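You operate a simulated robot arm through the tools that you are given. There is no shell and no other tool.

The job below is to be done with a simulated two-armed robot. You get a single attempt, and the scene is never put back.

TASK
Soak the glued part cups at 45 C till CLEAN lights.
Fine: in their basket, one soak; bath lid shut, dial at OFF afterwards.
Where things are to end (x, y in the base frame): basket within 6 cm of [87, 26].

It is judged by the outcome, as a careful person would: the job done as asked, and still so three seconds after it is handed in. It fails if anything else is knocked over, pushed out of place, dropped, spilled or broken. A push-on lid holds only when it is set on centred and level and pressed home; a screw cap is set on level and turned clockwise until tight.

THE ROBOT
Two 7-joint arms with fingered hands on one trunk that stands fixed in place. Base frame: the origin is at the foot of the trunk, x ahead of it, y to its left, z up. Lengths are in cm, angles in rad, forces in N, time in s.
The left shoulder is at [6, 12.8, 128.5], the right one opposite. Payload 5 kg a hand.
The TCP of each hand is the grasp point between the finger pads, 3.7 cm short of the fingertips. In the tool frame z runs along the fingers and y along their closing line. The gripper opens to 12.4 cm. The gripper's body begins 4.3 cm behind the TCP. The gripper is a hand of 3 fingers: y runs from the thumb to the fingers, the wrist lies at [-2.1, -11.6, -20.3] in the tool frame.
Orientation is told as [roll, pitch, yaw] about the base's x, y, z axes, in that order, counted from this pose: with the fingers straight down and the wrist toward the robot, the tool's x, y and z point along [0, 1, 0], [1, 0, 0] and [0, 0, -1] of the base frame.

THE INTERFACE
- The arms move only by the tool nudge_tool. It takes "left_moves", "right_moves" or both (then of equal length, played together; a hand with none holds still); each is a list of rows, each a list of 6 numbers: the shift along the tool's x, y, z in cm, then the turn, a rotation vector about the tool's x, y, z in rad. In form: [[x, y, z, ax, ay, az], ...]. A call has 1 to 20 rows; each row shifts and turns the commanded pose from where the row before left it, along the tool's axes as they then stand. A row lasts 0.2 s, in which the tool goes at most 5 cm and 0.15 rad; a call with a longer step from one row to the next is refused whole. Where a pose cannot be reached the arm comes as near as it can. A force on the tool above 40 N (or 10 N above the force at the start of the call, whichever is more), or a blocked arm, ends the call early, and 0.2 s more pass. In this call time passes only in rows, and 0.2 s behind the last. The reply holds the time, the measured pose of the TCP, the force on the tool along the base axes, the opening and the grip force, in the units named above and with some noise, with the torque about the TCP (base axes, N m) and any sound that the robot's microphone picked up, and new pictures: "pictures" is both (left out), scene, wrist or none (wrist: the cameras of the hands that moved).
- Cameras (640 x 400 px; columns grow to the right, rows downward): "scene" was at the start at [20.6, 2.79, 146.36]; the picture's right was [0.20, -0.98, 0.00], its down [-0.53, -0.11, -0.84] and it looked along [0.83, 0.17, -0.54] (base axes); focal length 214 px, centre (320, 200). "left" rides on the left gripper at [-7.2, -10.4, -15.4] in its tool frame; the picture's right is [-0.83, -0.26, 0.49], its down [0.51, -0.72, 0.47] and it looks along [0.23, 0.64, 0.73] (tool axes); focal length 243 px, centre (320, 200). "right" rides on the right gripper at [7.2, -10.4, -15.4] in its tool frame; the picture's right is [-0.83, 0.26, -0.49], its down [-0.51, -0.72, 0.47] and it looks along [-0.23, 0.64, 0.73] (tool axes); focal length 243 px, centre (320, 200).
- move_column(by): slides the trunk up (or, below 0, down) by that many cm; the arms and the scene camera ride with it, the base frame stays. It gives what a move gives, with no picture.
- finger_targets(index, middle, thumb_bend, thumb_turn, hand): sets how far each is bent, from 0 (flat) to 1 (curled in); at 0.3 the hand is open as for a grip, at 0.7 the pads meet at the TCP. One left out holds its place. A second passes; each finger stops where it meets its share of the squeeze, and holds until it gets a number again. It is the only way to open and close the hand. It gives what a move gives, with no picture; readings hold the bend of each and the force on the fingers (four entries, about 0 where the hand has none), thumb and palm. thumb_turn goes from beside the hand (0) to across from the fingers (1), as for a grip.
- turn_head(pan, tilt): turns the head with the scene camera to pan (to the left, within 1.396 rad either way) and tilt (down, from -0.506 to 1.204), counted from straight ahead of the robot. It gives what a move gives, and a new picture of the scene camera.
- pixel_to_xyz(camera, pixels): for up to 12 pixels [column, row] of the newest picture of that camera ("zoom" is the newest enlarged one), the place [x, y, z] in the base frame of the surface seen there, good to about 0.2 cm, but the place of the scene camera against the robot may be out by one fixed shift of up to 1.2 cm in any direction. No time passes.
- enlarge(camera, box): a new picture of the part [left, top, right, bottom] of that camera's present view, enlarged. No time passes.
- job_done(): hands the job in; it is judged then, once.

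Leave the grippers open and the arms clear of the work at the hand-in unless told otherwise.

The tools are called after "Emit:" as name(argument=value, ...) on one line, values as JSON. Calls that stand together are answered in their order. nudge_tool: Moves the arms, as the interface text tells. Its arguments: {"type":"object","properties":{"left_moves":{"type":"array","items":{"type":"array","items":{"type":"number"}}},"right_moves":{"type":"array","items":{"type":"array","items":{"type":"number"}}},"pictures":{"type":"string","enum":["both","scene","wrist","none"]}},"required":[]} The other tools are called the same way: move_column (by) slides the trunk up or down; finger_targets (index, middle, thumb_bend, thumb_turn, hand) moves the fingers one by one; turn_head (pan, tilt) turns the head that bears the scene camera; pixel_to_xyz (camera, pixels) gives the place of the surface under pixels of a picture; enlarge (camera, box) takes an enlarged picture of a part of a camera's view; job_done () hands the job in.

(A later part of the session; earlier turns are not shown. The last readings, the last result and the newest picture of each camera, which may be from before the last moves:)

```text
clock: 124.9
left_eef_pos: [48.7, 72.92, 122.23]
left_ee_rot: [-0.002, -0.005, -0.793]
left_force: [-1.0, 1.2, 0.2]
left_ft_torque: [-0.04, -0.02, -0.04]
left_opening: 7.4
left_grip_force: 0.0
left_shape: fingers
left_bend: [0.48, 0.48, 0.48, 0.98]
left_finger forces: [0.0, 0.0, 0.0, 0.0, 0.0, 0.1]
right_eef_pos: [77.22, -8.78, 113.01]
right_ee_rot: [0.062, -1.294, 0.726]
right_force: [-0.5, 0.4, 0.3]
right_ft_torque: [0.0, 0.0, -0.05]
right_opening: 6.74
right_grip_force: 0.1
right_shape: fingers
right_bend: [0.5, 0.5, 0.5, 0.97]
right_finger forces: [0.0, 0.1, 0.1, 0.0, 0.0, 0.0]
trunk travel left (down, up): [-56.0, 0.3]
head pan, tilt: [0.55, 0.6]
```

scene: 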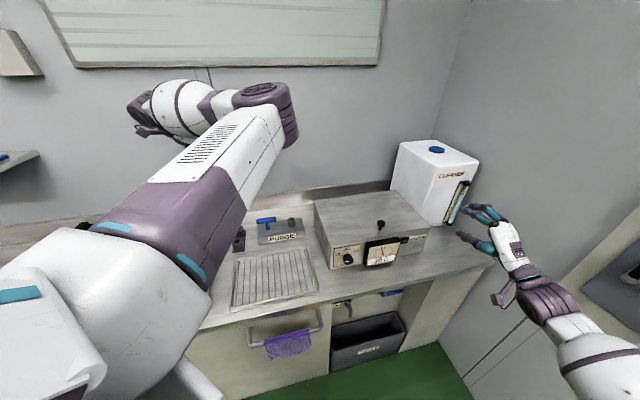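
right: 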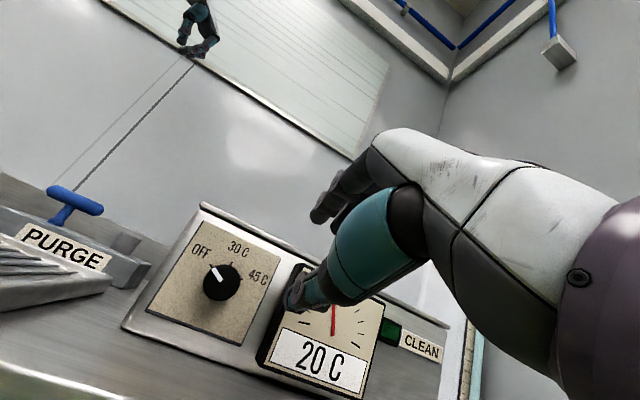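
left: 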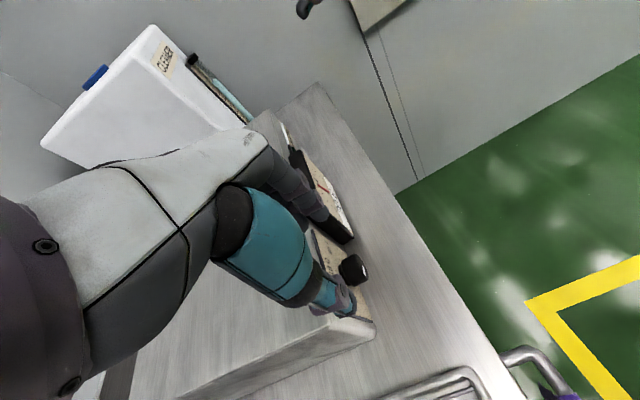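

The left arm is parked. Now the right arm: I lower it first to dial height out in front of the bench, where it keeps away from its own shoulder.

Emit:
nudge_tool(right_moves=[[0, -3.84, 1.1, 0, 0, 0], [0, -3.84, 1.1, 0, 0, 0], [0, -3.84, 1.1, 0, 0, 0], [0, -3.84, 1.1, 0, 0, 0], [0, -3.4, 1.0, 0, 0, 0]], pictures="scene")

```text
clock: 126.1
left_eef_pos: [48.64, 72.51, 122.3]
left_ee_rot: [-0.002, -0.004, -0.794]
left_force: [0.3, 0.2, 0.5]
left_ft_torque: [-0.01, 0.0, -0.02]
left_opening: 7.4
left_grip_force: 0.1
left_shape: fingers
left_bend: [0.48, 0.48, 0.48, 0.98]
left_finger forces: [0.0, 0.0, 0.1, 0.1, 0.1, 0.1]
right_eef_pos: [77.07, -8.46, 93.34]
right_ee_rot: [0.068, -1.292, 0.72]
right_force: [0.6, 0.7, 0.9]
right_ft_torque: [0.0, 0.0, -0.02]
right_opening: 6.75
right_grip_force: 0.2
right_shape: fingers
right_bend: [0.5, 0.5, 0.5, 0.97]
right_finger forces: [0.0, 0.0, 0.0, 0.1, 0.1, 0.0]
trunk travel left (down, up): [-56.0, 0.3]
head pan, tilt: [0.55, 0.6]
```

scene: 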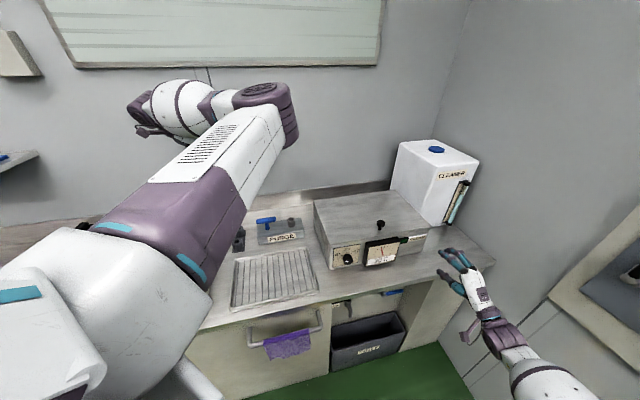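

Now I roll it about 57° clockwise in place (toward the palm facing left).

Emit:
nudge_tool(right_moves=[[0, 0, 0, 0, 0, 0.143], [0, 0, 0, 0, 0, 0.143], [0, 0, 0, 0, 0, 0.143], [0, 0, 0, 0, 0, 0.143], [0, 0, 0, 0, 0, 0.143], [0, 0, 0, 0, 0, 0.143], [0, 0, 0, 0, 0, 0.143]], pictures="both")

```text
clock: 127.7
left_eef_pos: [48.61, 72.7, 122.2]
left_ee_rot: [-0.001, -0.007, -0.793]
left_force: [0.6, 0.7, -0.2]
left_ft_torque: [-0.02, -0.03, -0.02]
left_opening: 7.41
left_grip_force: 0.1
left_shape: fingers
left_bend: [0.48, 0.48, 0.48, 0.98]
left_finger forces: [0.0, 0.1, 0.1, 0.0, 0.0, 0.0]
right_eef_pos: [77.05, -8.48, 93.45]
right_ee_rot: [1.251, -0.529, -0.612]
right_force: [0.0, 1.0, -0.1]
right_ft_torque: [-0.01, 0.03, 0.0]
right_opening: 6.75
right_grip_force: 0.1
right_shape: fingers
right_bend: [0.5, 0.5, 0.5, 0.97]
right_finger forces: [0.0, 0.1, 0.0, 0.0, 0.0, 0.0]
trunk travel left (down, up): [-56.0, 0.3]
head pan, tilt: [0.55, 0.6]
```

scene: 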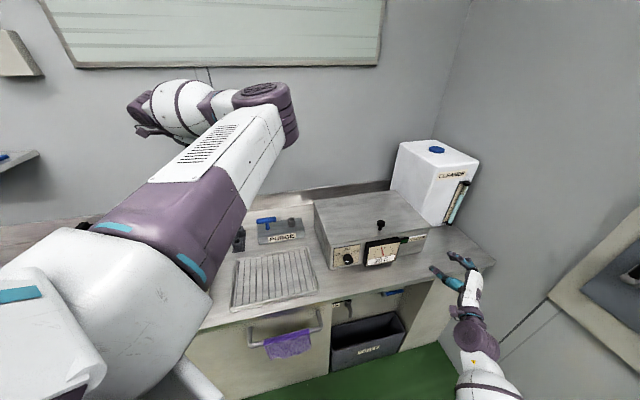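
right: 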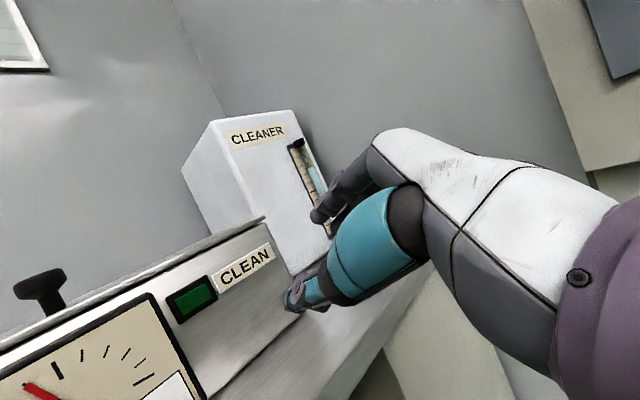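

Orientation reached without trouble this time. I slide left at this low height toward the dial, keeping about 9 cm off the panel.

Emit:
nudge_tool(right_moves=[[1.605, -2.84, 0.475, 0, 0, 0], [1.605, -2.84, 0.475, 0, 0, 0], [1.605, -2.84, 0.475, 0, 0, 0], [1.605, -2.84, 0.475, 0, 0, 0], [1.605, -2.84, 0.475, 0, 0, 0], [1.605, -2.84, 0.475, 0, 0, 0], [1.605, -2.84, 0.475, 0, 0, 0]], pictures="both")

```text
clock: 129.5
left_eef_pos: [48.71, 72.65, 121.35]
left_ee_rot: [-0.01, 0.004, -0.794]
left_force: [-0.1, 0.5, -1.0]
left_ft_torque: [-0.01, 0.06, -0.01]
left_opening: 7.39
left_grip_force: 0.0
left_shape: fingers
left_bend: [0.48, 0.48, 0.48, 0.98]
left_finger forces: [0.1, 0.0, 0.0, 0.1, 0.0, 0.1]
right_eef_pos: [67.04, 5.48, 94.09]
right_ee_rot: [1.206, -0.656, -0.585]
right_force: [-0.3, 0.3, -0.3]
right_ft_torque: [0.05, -0.09, 0.01]
right_opening: 6.71
right_grip_force: 0.0
right_shape: fingers
right_bend: [0.5, 0.5, 0.5, 0.98]
right_finger forces: [0.0, 0.0, 0.1, 0.0, 0.1, 0.0]
trunk travel left (down, up): [-56.0, 0.3]
head pan, tilt: [0.55, 0.6]
stopped in row 7 (right hand): the arm was blocked; the commanded pose is now the measured one
```

scene: 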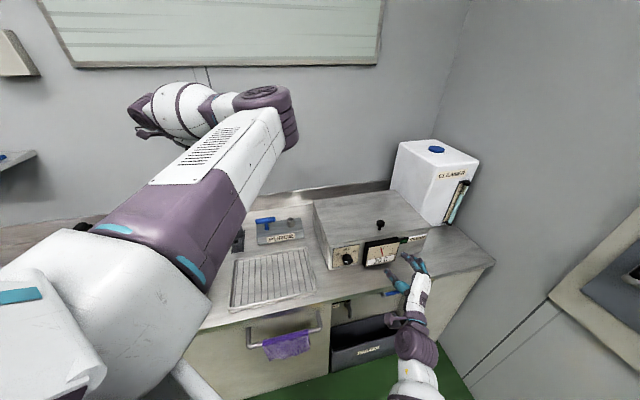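
right: 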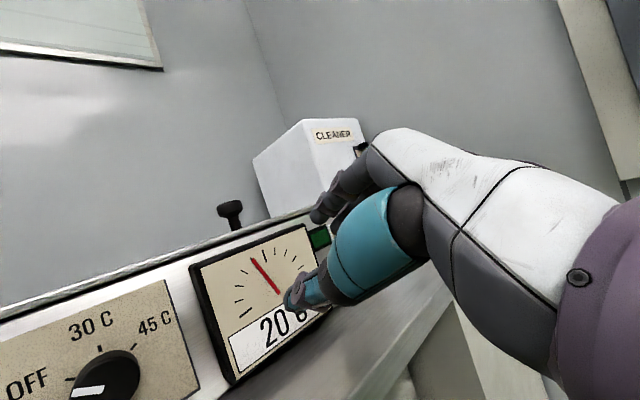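

The right elbow meets the robot's own trunk in this posture. I back off to the right and test rolling the right hand the other way (counter-clockwise), which puts its wrist on the roomier right-hand side.

Emit:
nudge_tool(right_moves=[[-1.6, 2.84, 0, 0, 0, -0.14], [-1.0, 2.5, 0, 0, 0, -0.14], [-0.6, 2.5, 0, 0, 0, -0.14], [0, 2.5, 0, 0, 0, -0.14], [0, 0, 0, 0, 0, -0.14], [0, 0, 0, 0, 0, -0.14], [0, 0, 0, 0, 0, -0.14], [0, 0, 0, 0, 0, -0.14], [0, 0, 0, 0, 0, -0.14], [0, 0, 0, 0, 0, -0.14], [0, 0, 0, 0, 0, -0.14], [0, 0, 0, 0, 0, -0.14], [0, 0, 0, 0, 0, -0.14], [0, 0, 0, 0, 0, -0.14], [0, 0, 0, 0, 0, -0.14], [0, 0, 0, 0, 0, -0.14]], pictures="both")

```text
clock: 132.9
left_eef_pos: [48.68, 72.8, 122.49]
left_ee_rot: [0.003, -0.009, -0.795]
left_force: [0.0, 0.6, 0.2]
left_ft_torque: [-0.01, 0.01, -0.02]
left_opening: 7.38
left_grip_force: 0.1
left_shape: fingers
left_bend: [0.48, 0.48, 0.48, 0.98]
left_finger forces: [0.0, 0.1, 0.0, 0.0, 0.0, 0.0]
right_eef_pos: [86.26, -9.13, 127.61]
right_ee_rot: [-1.275, -0.205, 2.27]
right_force: [0.3, 1.0, -0.4]
right_ft_torque: [-0.02, 0.02, -0.04]
right_opening: 6.78
right_grip_force: 0.1
right_shape: fingers
right_bend: [0.5, 0.5, 0.5, 0.98]
right_finger forces: [0.0, 0.0, 0.0, 0.0, 0.0, 0.1]
right hand out of reach, approached as far as the arm can: row 11, 12, 13, 14, 15, 16
trunk travel left (down, up): [-56.0, 0.3]
head pan, tilt: [0.55, 0.6]
```

scene: 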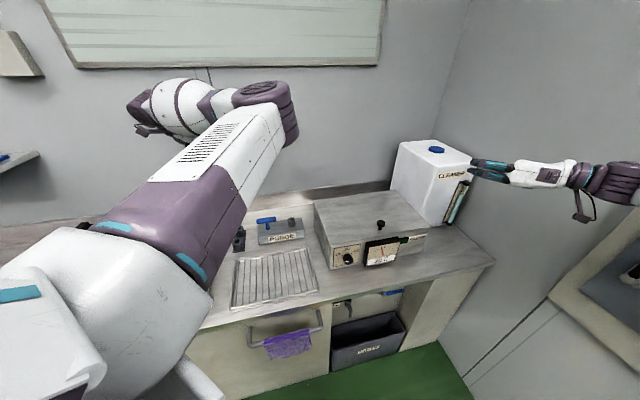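
right: 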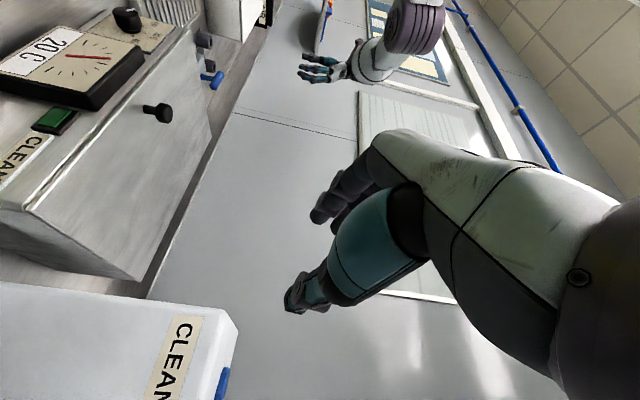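

With this roll the arm holds a raised posture (elbow out to the right). I try bringing it down and left toward the dial in this posture.

Emit:
nudge_tool(right_moves=[[2.0, 3.0, 0.5, 0, 0, 0], [2.5, 3.0, 0.5, 0, 0, 0], [3.29, 2.4, 0.51, 0, 0, 0], [3.29, 2.4, 0.51, 0, 0, 0], [3.29, 2.4, 0.51, 0, 0, 0], [3.29, 2.4, 0.51, 0, 0, 0]], pictures="both")

```text
clock: 134.3
left_eef_pos: [48.62, 72.48, 122.34]
left_ee_rot: [-0.001, -0.005, -0.795]
left_force: [-0.6, -0.6, 0.2]
left_ft_torque: [-0.04, -0.01, 0.03]
left_opening: 7.4
left_grip_force: 0.0
left_shape: fingers
left_bend: [0.48, 0.48, 0.48, 0.98]
left_finger forces: [0.0, 0.1, 0.0, 0.0, 0.0, 0.0]
right_eef_pos: [79.55, -4.71, 128.33]
right_ee_rot: [-1.254, -0.218, 2.262]
right_force: [0.3, 0.0, 0.3]
right_ft_torque: [-0.01, 0.02, 0.01]
right_opening: 6.77
right_grip_force: 0.1
right_shape: fingers
right_bend: [0.5, 0.5, 0.5, 0.98]
right_finger forces: [0.0, 0.0, 0.0, 0.0, 0.0, 0.0]
right hand out of reach, approached as far as the arm can: row 1, 2, 3, 4, 5, 6
trunk travel left (down, up): [-56.0, 0.3]
head pan, tilt: [0.55, 0.6]
```

scene: 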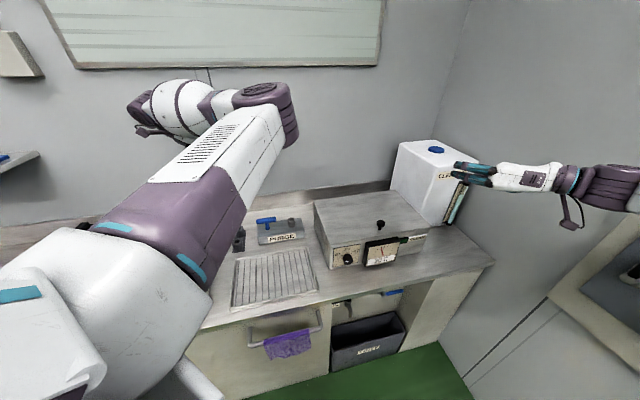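
right: 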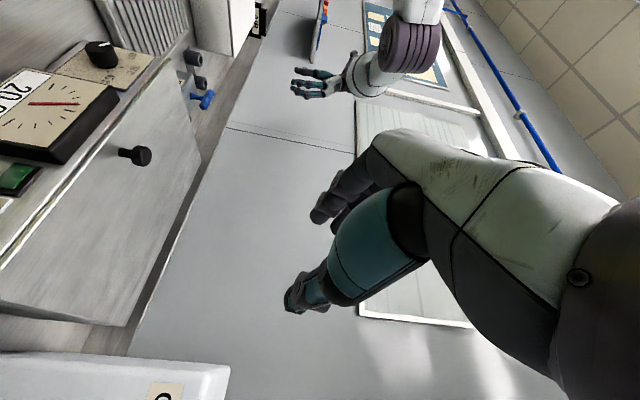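

The right arm cannot come low in that roll. I've worked out a reachable way for the left arm: pre-rolled 40° counter-clockwise with a slight tilt, coming in low over the tray. First I set that orientation where the left hand is parked.

Emit:
nudge_tool(left_moves=[[0, 0, 0, -0.14, 0, 0], [0, 0, 0, -0.14, 0, 0], [0, 0, 0, -0.14, 0, 0], [0, 0, 0, -0.14, 0, 0], [0, 0, 0, -0.14, 0, 0], [0, 0, 0, 0, 0.117, 0], [0, 0, 0, 0, 0.117, 0], [0, 0, 0, 0, 0.117, 0]], pictures="both")

```text
clock: 136.1
left_eef_pos: [48.48, 72.74, 122.23]
left_ee_rot: [0.353, -0.706, -0.794]
left_force: [-1.1, -0.5, -0.6]
left_ft_torque: [-0.03, 0.01, -0.01]
left_opening: 7.39
left_grip_force: 0.0
left_shape: fingers
left_bend: [0.48, 0.48, 0.48, 0.98]
left_finger forces: [0.1, 0.0, 0.0, 0.0, 0.1, 0.0]
right_eef_pos: [79.64, -4.68, 128.47]
right_ee_rot: [-1.256, -0.216, 2.263]
right_force: [-0.3, -0.5, 0.1]
right_ft_torque: [-0.02, -0.02, 0.01]
right_opening: 6.76
right_grip_force: 0.2
right_shape: fingers
right_bend: [0.5, 0.5, 0.5, 0.98]
right_finger forces: [0.1, 0.1, 0.1, 0.1, 0.2, 0.0]
trunk travel left (down, up): [-56.0, 0.3]
head pan, tilt: [0.55, 0.6]
```

scene: 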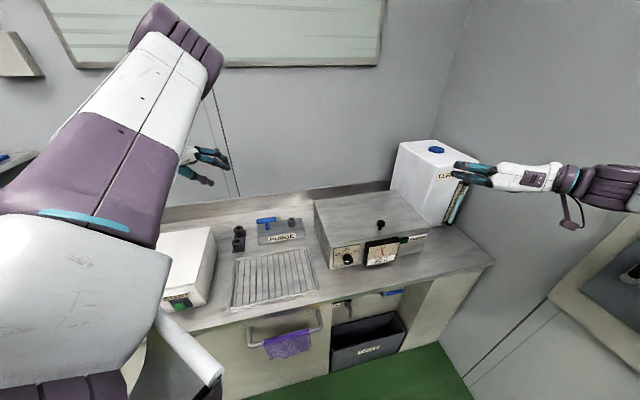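
left: 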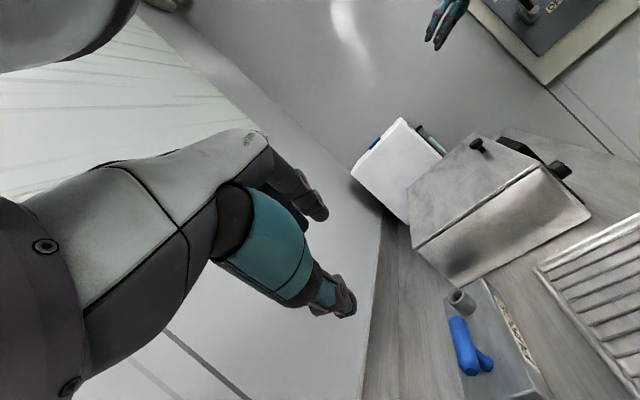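

The orientation is reached and the elbow has swung helpfully out to the left. I now bring the hand down over the tray.

Emit:
nudge_tool(left_moves=[[-2.69, 0.06, 3.46, 0, 0, 0], [-2.69, 0.06, 3.46, 0, 0, 0], [-2.69, 0.06, 3.46, 0, 0, 0], [-2.69, 0.06, 3.46, 0, 0, 0], [-2.69, 0.06, 3.46, 0, 0, 0], [-2.69, 0.06, 3.46, 0, 0, 0], [-2.69, 0.06, 3.46, 0, 0, 0], [-2.69, 0.06, 3.46, 0, 0, 0]], pictures="both")

```text
clock: 137.9
left_eef_pos: [56.51, 49.35, 97.11]
left_ee_rot: [0.35, -0.704, -0.795]
left_force: [1.6, 0.5, -0.9]
left_ft_torque: [0.03, 0.01, -0.01]
left_opening: 7.38
left_grip_force: 0.0
left_shape: fingers
left_bend: [0.48, 0.48, 0.48, 0.98]
left_finger forces: [0.0, 0.0, 0.1, 0.0, 0.0, 0.0]
right_eef_pos: [79.85, -4.83, 128.15]
right_ee_rot: [-1.253, -0.22, 2.262]
right_force: [0.3, -1.0, -0.2]
right_ft_torque: [0.0, 0.0, 0.01]
right_opening: 6.76
right_grip_force: 0.2
right_shape: fingers
right_bend: [0.5, 0.5, 0.5, 0.98]
right_finger forces: [0.0, 0.1, 0.1, 0.1, 0.0, 0.0]
trunk travel left (down, up): [-56.0, 0.3]
head pan, tilt: [0.55, 0.6]
```

scene: 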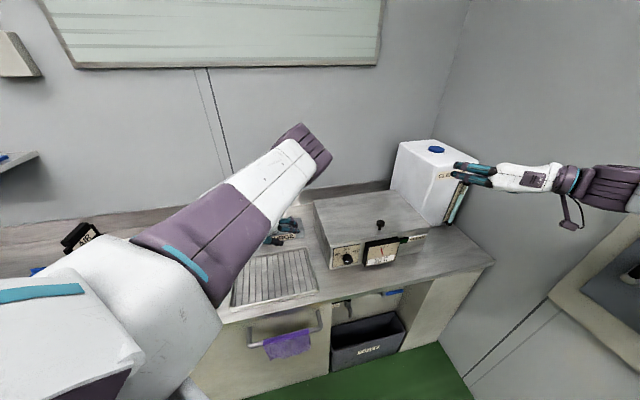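
left: 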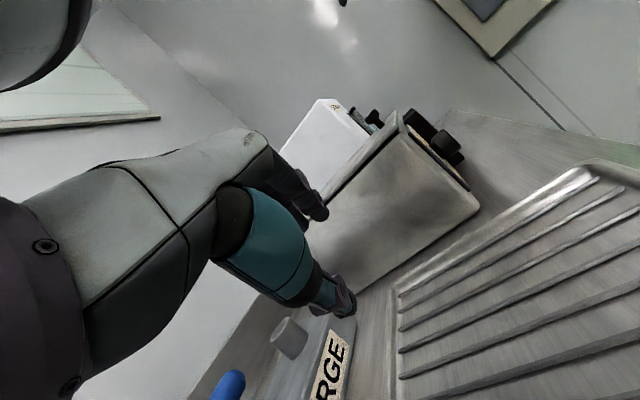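

On track at (56.5, 49.4, 97.1); the dial shows at (447,148). I continue low toward the front of the bath.

Emit:
nudge_tool(left_moves=[[-2.96, 0.56, 0.52, 0, 0, 0], [-2.96, 0.56, 0.52, 0, 0, 0], [-2.96, 0.56, 0.52, 0, 0, 0], [-2.96, 0.56, 0.52, 0, 0, 0], [-2.96, 0.56, 0.52, 0, 0, 0]], pictures="both")

```text
clock: 139.1
left_eef_pos: [56.14, 35.62, 92.95]
left_ee_rot: [0.344, -0.699, -0.791]
left_force: [-0.8, -0.8, 1.3]
left_ft_torque: [-0.02, -0.04, -0.04]
left_opening: 7.27
left_grip_force: 0.8
left_shape: fingers
left_bend: [0.49, 0.48, 0.48, 0.98]
left_finger forces: [2.0, 0.1, 0.0, 0.0, 0.1, 0.1]
left hand out of reach, approached as far as the arm can: row 2, 3, 4, 5
right_eef_pos: [79.71, -4.87, 128.11]
right_ee_rot: [-1.256, -0.219, 2.263]
right_force: [0.0, 0.2, 0.2]
right_ft_torque: [0.01, 0.05, 0.03]
right_opening: 6.75
right_grip_force: 0.0
right_shape: fingers
right_bend: [0.5, 0.5, 0.5, 0.98]
right_finger forces: [0.0, 0.1, 0.0, 0.0, 0.0, 0.0]
trunk travel left (down, up): [-56.0, 0.3]
head pan, tilt: [0.55, 0.6]
```

scene: 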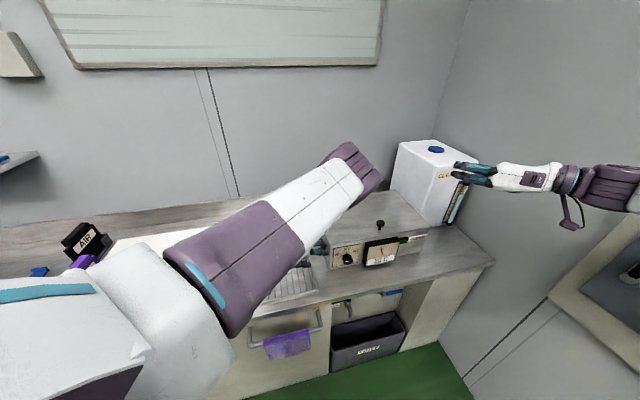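
left: 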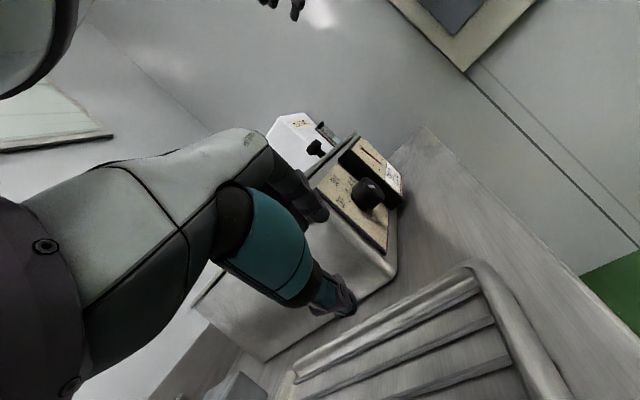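

The left arm hits a wrist limit here, with its index just touching the bath side (2 N). I back it out the way it came and raise it clear; next I'll try the right hand from a fingers-down posture, which has plenty of room at the dial.

Emit:
nudge_tool(left_moves=[[0.5, -1.5, -0.5, 0, 0, 0], [2.5, -0.8, -0.5, 0, 0, 0], [2.9, -0.5, -0.5, 0, 0, 0], [2.9, -0.5, -0.5, 0, 0, 0], [2.9, -0.3, -0.5, 0, 0, 0], [2.69, 0, -3.46, 0, 0, 0], [2.69, 0, -3.46, 0, 0, 0], [2.69, 0, -3.46, 0, 0, 0], [2.69, 0, -3.46, 0, 0, 0], [2.69, 0, -3.46, 0, 0, 0], [2.69, 0, -3.46, 0, 0, 0], [2.69, 0, -3.46, 0, 0, 0], [2.69, 0, -3.46, 0, 0, 0]], right_moves=[[0, 0, 0, 0, 0, 0.14], [0, 0, 0, 0, 0, 0.14], [0, 0, 0, 0, 0, 0.14], [0, 0, 0, 0, 0, 0.14], [0, 0, 0, 0, 0, 0.14], [0, 0, 0, 0, 0, 0.14], [0, 0, 0, 0, 0, 0.14], [0, 0, 0, 0, 0, 0.14], [0, 0, 0, 0, 0, 0.14], [0, 0, 0, 0, 0, 0.1], [0, 0, 0, 0, 0, 0], [0, 0, 0, 0, 0, 0], [0, 0, 0, 0, 0, 0]], pictures="scene")

```text
clock: 141.9
left_eef_pos: [51.93, 70.71, 121.17]
left_ee_rot: [0.352, -0.708, -0.795]
left_force: [-0.9, 1.0, 0.5]
left_ft_torque: [0.0, 0.0, -0.01]
left_opening: 7.36
left_grip_force: 0.0
left_shape: fingers
left_bend: [0.48, 0.48, 0.48, 0.98]
left_finger forces: [0.0, 0.0, 0.1, 0.1, 0.0, 0.0]
left hand out of reach, approached as far as the arm can: row 1
right_eef_pos: [79.58, -4.78, 128.49]
right_ee_rot: [-0.012, -1.294, 0.769]
right_force: [-0.3, 0.2, -0.5]
right_ft_torque: [-0.01, 0.02, -0.01]
right_opening: 6.77
right_grip_force: 0.1
right_shape: fingers
right_bend: [0.5, 0.5, 0.5, 0.98]
right_finger forces: [0.0, 0.0, 0.0, 0.0, 0.0, 0.1]
trunk travel left (down, up): [-56.0, 0.3]
head pan, tilt: [0.55, 0.6]
```

scene: 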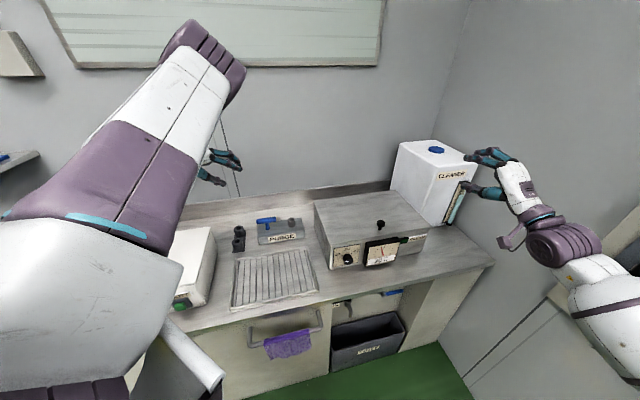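

Both arms are clear. I bring the right hand to fingers-down and turn its yaw to −45° so the closing line runs along the bench.

Emit:
nudge_tool(right_moves=[[0, 0, 0, 0.13, 0, 0], [0, 0, 0, 0.13, 0, 0], [0, 0, 0, 0.13, 0, 0], [0, 0, 0, 0.13, 0, 0], [0, 0, 0, 0.13, 0, 0], [0, 0, 0, 0.13, 0, 0], [0, 0, 0, 0.13, 0, 0], [0, 0, 0, 0.13, 0, 0], [0, 0, 0, 0.13, 0, 0], [0, 0, 0, 0.12, 0, 0], [0, 0, 0, 0, 0, 0.14], [0, 0, 0, 0, 0, 0.14], [0, 0, 0, 0, 0, 0.14], [0, 0, 0, 0, 0, 0.14], [0, 0, 0, 0, 0, 0.14], [0, 0, 0, 0, 0, 0.14], [0, 0, 0, 0, 0, 0.14], [0, 0, 0, 0, 0, 0.14], [0, 0, 0, 0, 0, 0.14], [0, 0, 0, 0, 0, 0.14]], pictures="both")

```text
clock: 146.1
left_eef_pos: [51.97, 70.61, 120.91]
left_ee_rot: [0.349, -0.704, -0.794]
left_force: [0.3, 0.2, -0.3]
left_ft_torque: [-0.02, -0.02, -0.01]
left_opening: 7.36
left_grip_force: 0.1
left_shape: fingers
left_bend: [0.48, 0.48, 0.48, 0.98]
left_finger forces: [0.0, 0.0, 0.0, 0.0, 0.0, 0.0]
right_eef_pos: [79.75, -4.74, 128.45]
right_ee_rot: [0.0, -0.003, -0.644]
right_force: [-0.1, 1.0, -0.3]
right_ft_torque: [-0.01, 0.0, -0.05]
right_opening: 6.76
right_grip_force: 0.1
right_shape: fingers
right_bend: [0.5, 0.5, 0.5, 0.98]
right_finger forces: [0.1, 0.1, 0.1, 0.0, 0.0, 0.0]
trunk travel left (down, up): [-56.0, 0.3]
head pan, tilt: [0.55, 0.6]
```

scene: 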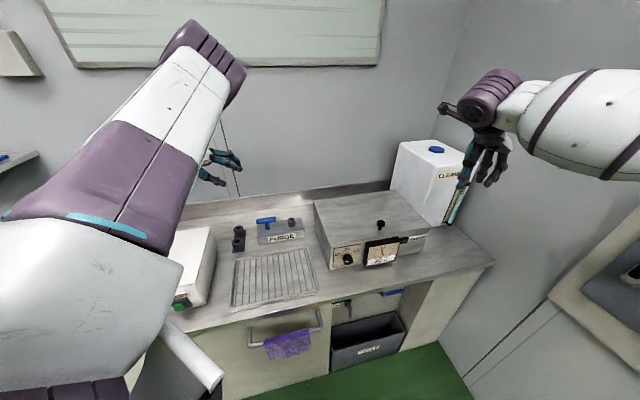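
right: 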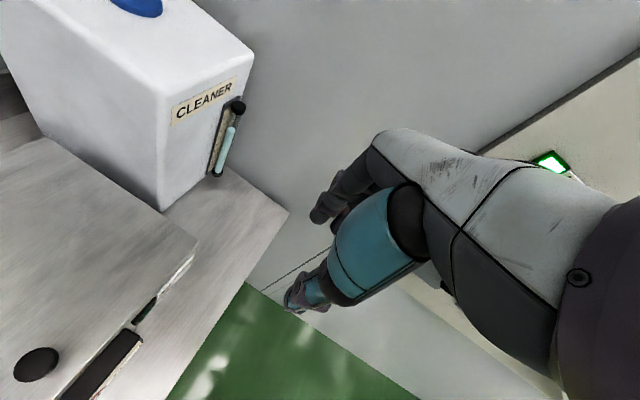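

Fingers-down with yaw −37° works. I finish the turn and move the hand left to above the front of the dial at z≈108.

Emit:
nudge_tool(right_moves=[[0, 0, 0, 0, 0, 0.141], [0.74, -3.17, 1.5, 0, 0, 0], [0.74, -3.17, 1.5, 0, 0, 0], [0.74, -3.17, 2.0, 0, 0, 0], [0.74, -3.17, 2.0, 0, 0, 0], [0.74, -3.17, 2.0, 0, 0, 0], [0.74, -3.17, 2.0, 0, 0, 0], [0.74, -3.17, 2.2, 0, 0, 0], [0.74, -3.17, 2.2, 0, 0, 0], [0.74, -3.17, 2.2, 0, 0, 0], [0.74, -3.17, 2.2, 0, 0, 0]], pictures="both")

```text
clock: 148.5
left_eef_pos: [51.95, 70.68, 120.84]
left_ee_rot: [0.348, -0.705, -0.792]
left_force: [-0.3, 1.1, 0.1]
left_ft_torque: [-0.01, 0.0, -0.02]
left_opening: 7.32
left_grip_force: 0.1
left_shape: fingers
left_bend: [0.48, 0.48, 0.48, 0.98]
left_finger forces: [0.0, 0.0, 0.1, 0.0, 0.1, 0.0]
right_eef_pos: [62.36, 23.08, 108.5]
right_ee_rot: [0.003, -0.002, -0.784]
right_force: [0.2, 1.1, 0.8]
right_ft_torque: [-0.07, 0.01, -0.02]
right_opening: 6.75
right_grip_force: 0.2
right_shape: fingers
right_bend: [0.5, 0.5, 0.5, 0.98]
right_finger forces: [0.0, 0.0, 0.0, 0.1, 0.0, 0.0]
trunk travel left (down, up): [-56.0, 0.3]
head pan, tilt: [0.55, 0.6]
```

scene: 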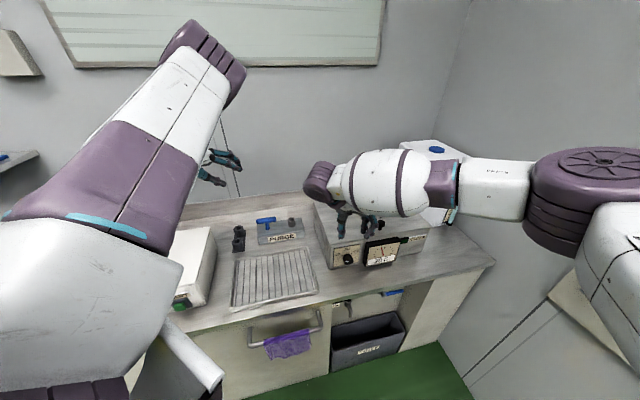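
right: 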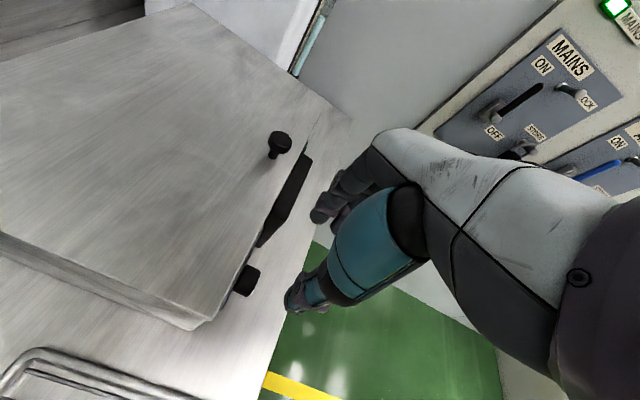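

Excellent – the right arm reaches the dial area easily this way. I back off 6 cm in front of the dial and descend to z≈95.

Emit:
nudge_tool(right_moves=[[-3, 0, 0, 0, 0, 0], [-3.2, 0, 0.5, 0, 0, 0], [0, 0, 3.3, 0, 0, 0], [0, 0, 3.3, 0, 0, 0], [0, 0, 3.3, 0, 0, 0], [0, 0, 3.1, 0, 0, 0]], pictures="both")

```text
clock: 149.9
left_eef_pos: [52.04, 70.59, 120.84]
left_ee_rot: [0.349, -0.702, -0.793]
left_force: [0.0, 0.2, 0.7]
left_ft_torque: [-0.01, 0.01, 0.0]
left_opening: 7.33
left_grip_force: 0.1
left_shape: fingers
left_bend: [0.48, 0.48, 0.48, 0.98]
left_finger forces: [0.0, 0.0, 0.0, 0.1, 0.0, 0.0]
right_eef_pos: [58.16, 18.45, 94.87]
right_ee_rot: [-0.001, 0.001, -0.782]
right_force: [-0.4, 1.0, -0.6]
right_ft_torque: [0.0, 0.01, -0.03]
right_opening: 6.76
right_grip_force: 0.1
right_shape: fingers
right_bend: [0.5, 0.5, 0.5, 0.98]
right_finger forces: [0.1, 0.0, 0.1, 0.0, 0.0, 0.0]
trunk travel left (down, up): [-56.0, 0.3]
head pan, tilt: [0.55, 0.6]
```

scene: 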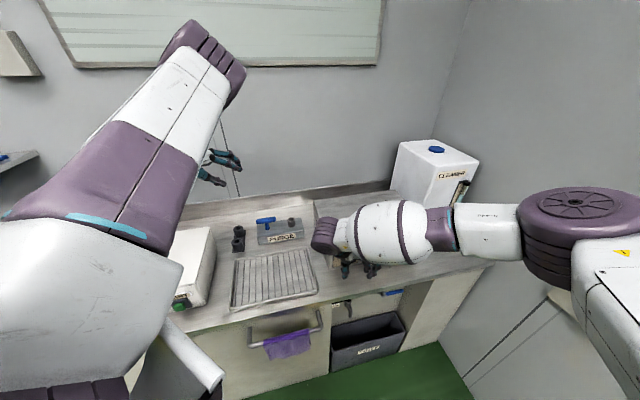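
right: 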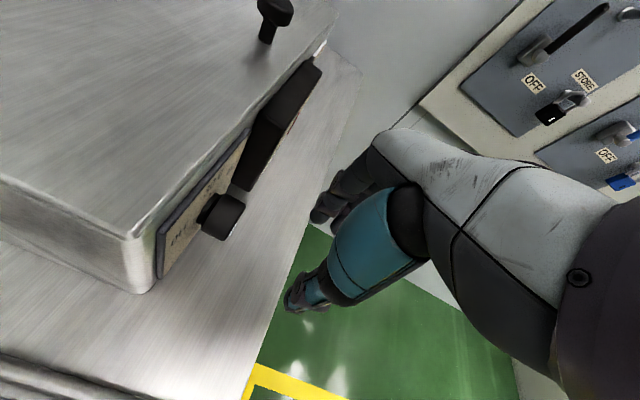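

Clear view of the dial at (222,215). Now I tilt the hand toward the panel in small steps, staying in front of the knob.

Emit:
nudge_tool(right_moves=[[0.25, 0, 0.45, 0, 0.13, 0], [0.19, 0, 0.478, 0, 0.13, 0], [0.126, 0, 0.5, 0, 0.13, 0], [0.06, 0, 0.51, 0, 0.13, 0], [0, 0, 0.515, 0, 0.13, 0], [-0.073, 0, 0.51, 0, 0.13, 0], [-0.138, 0, 0.496, 0, 0.13, 0]], pictures="both")

```text
clock: 151.5
left_eef_pos: [51.96, 70.59, 121.09]
left_ee_rot: [0.352, -0.707, -0.793]
left_force: [0.3, 0.5, 0.1]
left_ft_torque: [-0.01, -0.02, -0.01]
left_opening: 7.39
left_grip_force: 0.0
left_shape: fingers
left_bend: [0.48, 0.48, 0.48, 0.98]
left_finger forces: [0.1, 0.0, 0.0, 0.0, 0.0, 0.0]
right_eef_pos: [59.42, 19.67, 91.99]
right_ee_rot: [0.915, -0.005, -0.781]
right_force: [0.1, 0.1, -0.3]
right_ft_torque: [0.0, -0.03, -0.01]
right_opening: 6.74
right_grip_force: 0.1
right_shape: fingers
right_bend: [0.5, 0.5, 0.5, 0.98]
right_finger forces: [0.0, 0.0, 0.0, 0.0, 0.0, 0.0]
trunk travel left (down, up): [-56.0, 0.3]
head pan, tilt: [0.55, 0.6]
```

scene: 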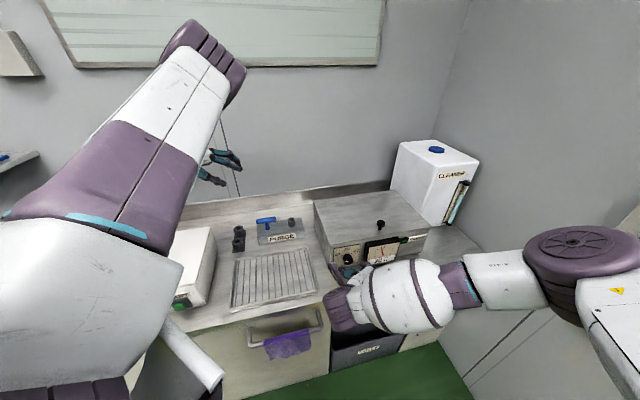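
right: 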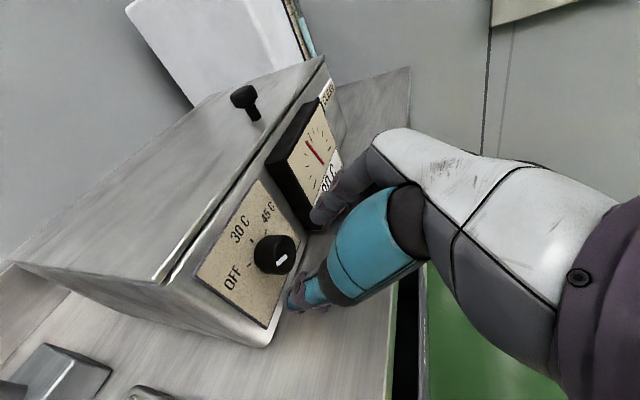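

Perfect – no reach trouble, and the dial is in clear view at (275,255). I measure the knob precisely from this camera.

Emit:
enlarge(camera="right", box=[200, 180, 340, 310])

Emit:
pixel_to_xyz(camera="right", pixels=[[282, 256], [270, 250], [290, 265], [280, 270], [292, 250], [262, 240], [252, 242], [240, 262], [258, 228], [268, 300], [255, 262], [302, 205]])

```text
3.08 times, centred on (270, 245) of right
```

zoom: 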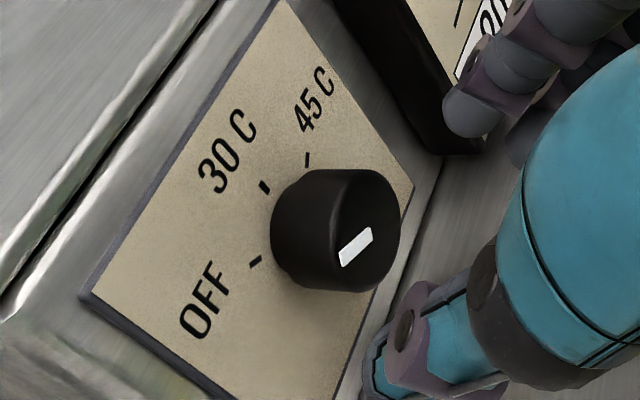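

```text
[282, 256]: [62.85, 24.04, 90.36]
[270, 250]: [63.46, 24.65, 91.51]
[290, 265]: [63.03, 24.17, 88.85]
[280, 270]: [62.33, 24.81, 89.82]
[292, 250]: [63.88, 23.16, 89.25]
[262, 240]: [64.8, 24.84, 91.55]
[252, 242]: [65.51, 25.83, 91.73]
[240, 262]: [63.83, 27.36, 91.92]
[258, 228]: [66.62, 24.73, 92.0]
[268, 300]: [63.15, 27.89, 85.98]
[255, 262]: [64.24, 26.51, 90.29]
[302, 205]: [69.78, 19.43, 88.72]
```

Knob axis confirmed at u≈27.9, z≈89.7 (bench coordinates), pointer at OFF. I tilt a little more and roll the open hand 35° counter-clockwise so it can turn the full 120° clockwise.

Emit:
nudge_tool(right_moves=[[0, 0, 0, 0, 0.0925, 0], [0, 0, 0, 0, 0.0925, 0], [0, 0, 0, -0.0553, 0, -0.1087], [0, 0, 0, -0.0553, 0, -0.1087], [0, 0, 0, -0.0553, 0, -0.1087], [0, 0, 0, -0.0553, 0, -0.1087], [0, 0, 0, -0.0553, 0, -0.1087]], pictures="both")

```text
clock: 153.1
left_eef_pos: [51.95, 70.62, 121.02]
left_ee_rot: [0.35, -0.706, -0.793]
left_force: [-0.4, -0.3, -0.9]
left_ft_torque: [0.02, 0.0, 0.0]
left_opening: 7.35
left_grip_force: 0.0
left_shape: fingers
left_bend: [0.48, 0.48, 0.48, 0.98]
left_finger forces: [0.0, 0.0, 0.2, 0.1, 0.0, 0.0]
right_eef_pos: [58.01, 23.59, 97.06]
right_ee_rot: [1.082, -0.605, -0.787]
right_force: [-1.2, 0.6, -0.2]
right_ft_torque: [0.01, -0.02, -0.02]
right_opening: 6.72
right_grip_force: 0.0
right_shape: fingers
right_bend: [0.5, 0.5, 0.5, 0.98]
right_finger forces: [0.0, 0.0, 0.0, 0.1, 0.0, 0.0]
right hand out of reach, approached as far as the arm can: row 5, 6, 7
trunk travel left (down, up): [-56.0, 0.3]
head pan, tilt: [0.55, 0.6]
```

scene: 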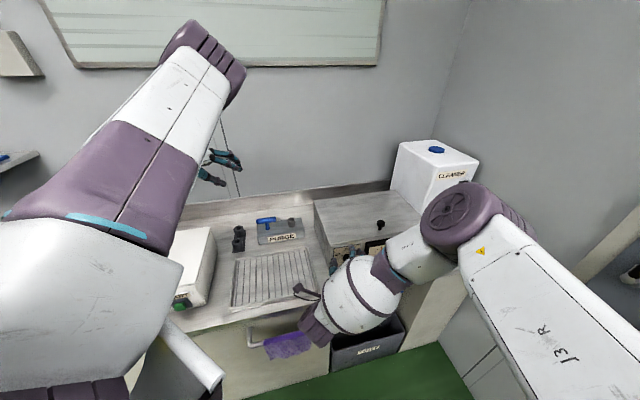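
right: 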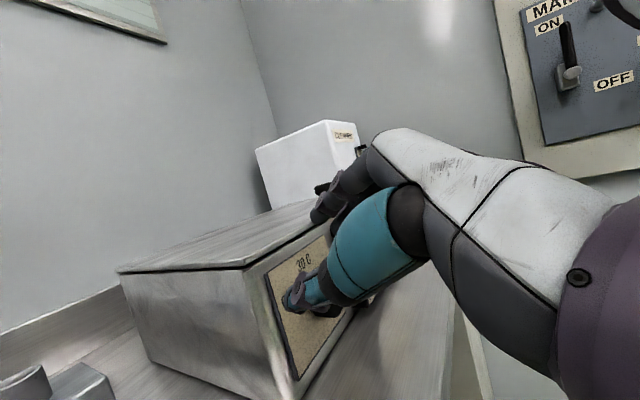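

Rolled that far counter-clockwise the arm drifts up (limit near +20°). I roll back to neutral and instead test how far it can roll clockwise at the dial's height.

Emit:
nudge_tool(right_moves=[[0, 0, 0, 0.0553, 0, 0.1087], [0, 0, 0, 0.0553, 0, 0.1087], [0, 0, 0, 0.0553, 0, 0.1087], [0, 0, 0, 0.0553, 0, 0.1087], [0, 0, 0, 0.0553, 0, 0.1087]], pictures="none")

```text
clock: 154.3
left_eef_pos: [51.96, 70.49, 121.0]
left_ee_rot: [0.349, -0.703, -0.795]
left_force: [-0.3, -0.5, 0.6]
left_ft_torque: [-0.02, 0.04, 0.01]
left_opening: 7.35
left_grip_force: 0.0
left_shape: fingers
left_bend: [0.48, 0.48, 0.48, 0.98]
left_finger forces: [0.0, 0.0, 0.0, 0.1, 0.1, 0.0]
right_eef_pos: [58.03, 23.41, 97.17]
right_ee_rot: [1.097, 0.0, -0.782]
right_force: [0.1, -0.1, 0.6]
right_ft_torque: [-0.01, -0.01, 0.01]
right_opening: 6.77
right_grip_force: 0.1
right_shape: fingers
right_bend: [0.5, 0.5, 0.5, 0.98]
right_finger forces: [0.1, 0.1, 0.0, 0.1, 0.0, 0.1]
trunk travel left (down, up): [-56.0, 0.3]
head pan, tilt: [0.55, 0.6]
```

Emit:
nudge_tool(right_moves=[[-3.1, 1.7, 0.7, 0, 0, 0], [-3.1, 1.7, 0.7, 0, 0, 0], [0, 0, 0, 0.0553, 0, 0.1087], [0, 0, 0, 0.0553, 0, 0.1087], [0, 0, 0, 0.0553, 0, 0.1087], [0, 0, 0, 0.0553, 0, 0.1087], [0, 0, 0, 0.0553, 0, 0.1087], [0, 0, 0, 0.0553, 0, 0.1087], [0, 0, 0, 0.0553, 0, 0.1087]], pictures="both")

```text
clock: 156.3
left_eef_pos: [52.05, 70.51, 120.89]
left_ee_rot: [0.351, -0.705, -0.794]
left_force: [0.3, -0.6, 0.2]
left_ft_torque: [-0.03, 0.0, 0.0]
left_opening: 7.36
left_grip_force: 0.0
left_shape: fingers
left_bend: [0.48, 0.48, 0.48, 0.98]
left_finger forces: [0.0, 0.0, 0.0, 0.0, 0.0, 0.1]
right_eef_pos: [59.47, 21.05, 91.49]
right_ee_rot: [1.076, 0.724, -0.811]
right_force: [0.4, -0.8, 0.6]
right_ft_torque: [0.01, 0.02, -0.03]
right_opening: 6.75
right_grip_force: 0.0
right_shape: fingers
right_bend: [0.5, 0.5, 0.5, 0.98]
right_finger forces: [0.0, 0.0, 0.0, 0.1, 0.0, 0.0]
right hand out of reach, approached as far as the arm can: row 8, 9
trunk travel left (down, up): [-56.0, 0.3]
head pan, tilt: [0.55, 0.6]
```

scene: 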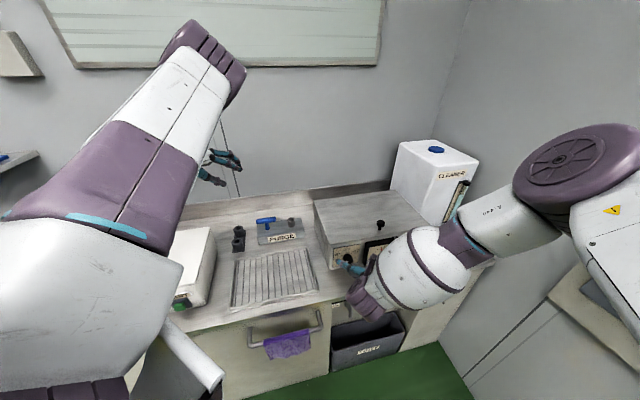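
right: 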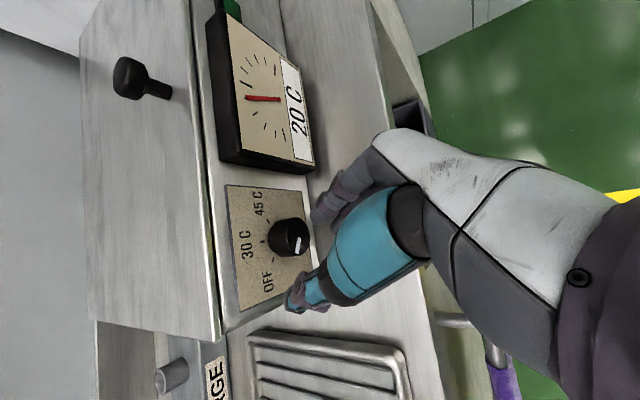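

The usable roll range at the dial is about +18° to −45°, enough for one 60° step per grip – so two strokes (OFF→30, then 30→45). I roll back to +12° and line up in front of the knob.

Emit:
nudge_tool(right_moves=[[0, 0, 0, -0.0535, 0, -0.105], [0, 0, 0, -0.0535, 0, -0.105], [0, 0, 0, -0.0535, 0, -0.105], [0, 0, 0, -0.0535, 0, -0.105], [0, 0, 0, -0.0535, 0, -0.105], [0, 0, 0, -0.0535, 0, -0.105], [0, 0, 0, -0.0535, 0, -0.105], [0, 0, 0, -0.0535, 0, -0.105]], pictures="wrist")

```text
clock: 158.1
left_eef_pos: [52.04, 70.58, 120.96]
left_ee_rot: [0.349, -0.703, -0.794]
left_force: [0.4, -0.1, 0.7]
left_ft_torque: [0.01, 0.0, 0.01]
left_opening: 7.35
left_grip_force: 0.0
left_shape: fingers
left_bend: [0.48, 0.48, 0.48, 0.98]
left_finger forces: [0.0, 0.0, 0.0, 0.0, 0.1, 0.0]
right_eef_pos: [59.28, 21.15, 91.48]
right_ee_rot: [1.08, -0.219, -0.789]
right_force: [0.4, 1.6, -0.6]
right_ft_torque: [-0.02, 0.01, 0.0]
right_opening: 6.75
right_grip_force: 0.1
right_shape: fingers
right_bend: [0.5, 0.5, 0.5, 0.98]
right_finger forces: [0.0, 0.1, 0.0, 0.0, 0.1, 0.0]
trunk travel left (down, up): [-56.0, 0.3]
head pan, tilt: [0.55, 0.6]
```

right: 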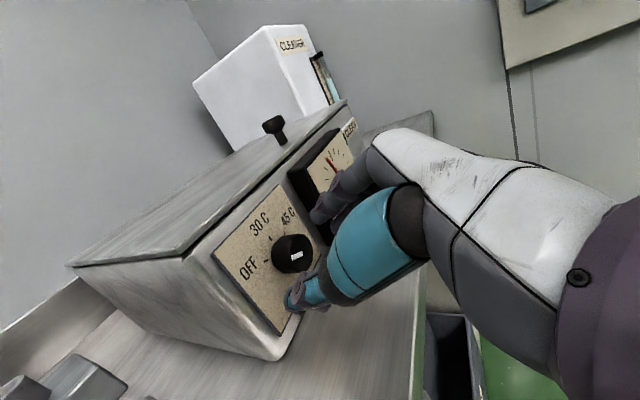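

The hand is square in front of the knob at +12° roll. I move forward in two small steps so the knob goes between thumb and fingers.

Emit:
nudge_tool(right_moves=[[0.33, 0.3, 1.0, 0, 0, 0], [0.33, 0.22, 1.0, 0, 0, 0]], pictures="wrist")

Emit:
enlarge(camera="right", box=[200, 150, 420, 330])

```text
clock: 158.7
left_eef_pos: [51.93, 70.55, 120.88]
left_ee_rot: [0.351, -0.706, -0.794]
left_force: [-0.4, -0.4, 0.1]
left_ft_torque: [-0.01, 0.02, 0.01]
left_opening: 7.37
left_grip_force: 0.0
left_shape: fingers
left_bend: [0.48, 0.48, 0.48, 0.98]
left_finger forces: [0.1, 0.1, 0.1, 0.1, 0.0, 0.0]
right_eef_pos: [61.24, 22.1, 91.21]
right_ee_rot: [1.08, -0.219, -0.791]
right_force: [-0.4, 0.8, 1.2]
right_ft_torque: [0.03, 0.03, -0.02]
right_opening: 6.76
right_grip_force: 0.1
right_shape: fingers
right_bend: [0.5, 0.5, 0.5, 0.98]
right_finger forces: [0.0, 0.0, 0.0, 0.0, 0.0, 0.0]
trunk travel left (down, up): [-56.0, 0.3]
head pan, tilt: [0.55, 0.6]
```

right: 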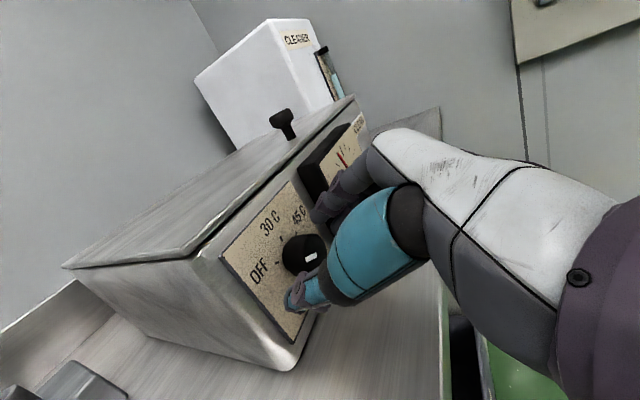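

```text
2.22 times, centred on (310, 240) of right
```

zoom: 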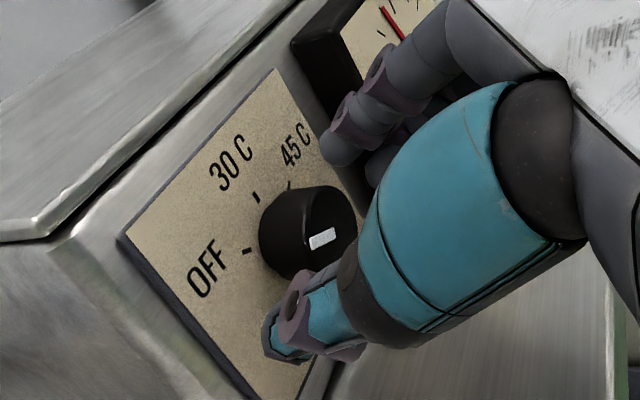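

The knob sits between thumb (below-left) and fingers (upper right). One more centimetre forward, then I close gently.

Emit:
nudge_tool(right_moves=[[0.5, 0, 0.95, 0, 0, 0]], pictures="none")

Emit:
finger_targets(hand="right", index=0.7, middle=0.7, thumb_bend=0.7)

Emit:
enlarge(camera="right", box=[200, 150, 420, 330])

```text
clock: 159.1
left_eef_pos: [52.07, 70.58, 120.94]
left_ee_rot: [0.349, -0.705, -0.793]
left_force: [-0.1, -0.6, 0.1]
left_ft_torque: [-0.02, 0.0, -0.01]
left_opening: 7.36
left_grip_force: 0.1
left_shape: fingers
left_bend: [0.48, 0.48, 0.48, 0.98]
left_finger forces: [0.0, 0.0, 0.0, 0.0, 0.0, 0.1]
right_eef_pos: [62.1, 22.85, 91.28]
right_ee_rot: [1.081, -0.218, -0.791]
right_force: [0.5, -0.5, 0.3]
right_ft_torque: [0.0, -0.01, 0.0]
right_opening: 6.76
right_grip_force: 0.0
right_shape: fingers
right_bend: [0.5, 0.5, 0.5, 0.98]
right_finger forces: [0.0, 0.1, 0.0, 0.1, 0.1, 0.0]
trunk travel left (down, up): [-56.0, 0.3]
head pan, tilt: [0.55, 0.6]
```

```text
clock: 160.1
left_eef_pos: [52.11, 70.52, 120.92]
left_ee_rot: [0.347, -0.704, -0.795]
left_force: [0.7, 0.2, -0.3]
left_ft_torque: [-0.02, -0.01, 0.01]
left_opening: 7.35
left_grip_force: 0.1
left_shape: fingers
left_bend: [0.48, 0.48, 0.48, 0.98]
left_finger forces: [0.1, 0.1, 0.1, 0.0, 0.0, 0.0]
right_eef_pos: [61.99, 22.76, 91.31]
right_ee_rot: [1.08, -0.218, -0.791]
right_force: [4.8, -5.0, -1.1]
right_ft_torque: [-0.12, -0.05, -0.07]
right_opening: 3.61
right_grip_force: 13.9
right_shape: fingers
right_bend: [0.61, 0.64, 0.62, 0.97]
right_finger forces: [8.3, 8.2, 0.0, 0.1, 11.8, 0.0]
trunk travel left (down, up): [-56.0, 0.3]
head pan, tilt: [0.55, 0.6]
```

```text
2.22 times, centred on (310, 240) of right
```

zoom: 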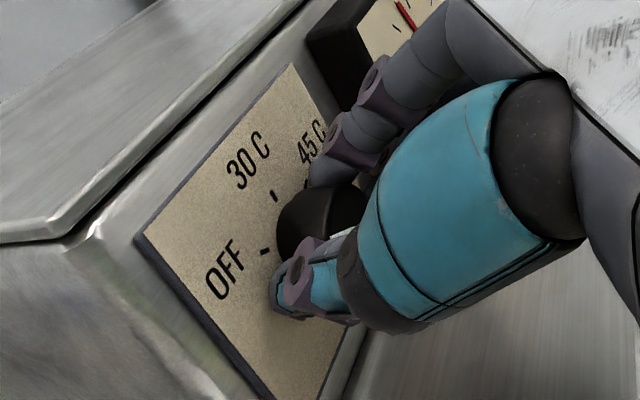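

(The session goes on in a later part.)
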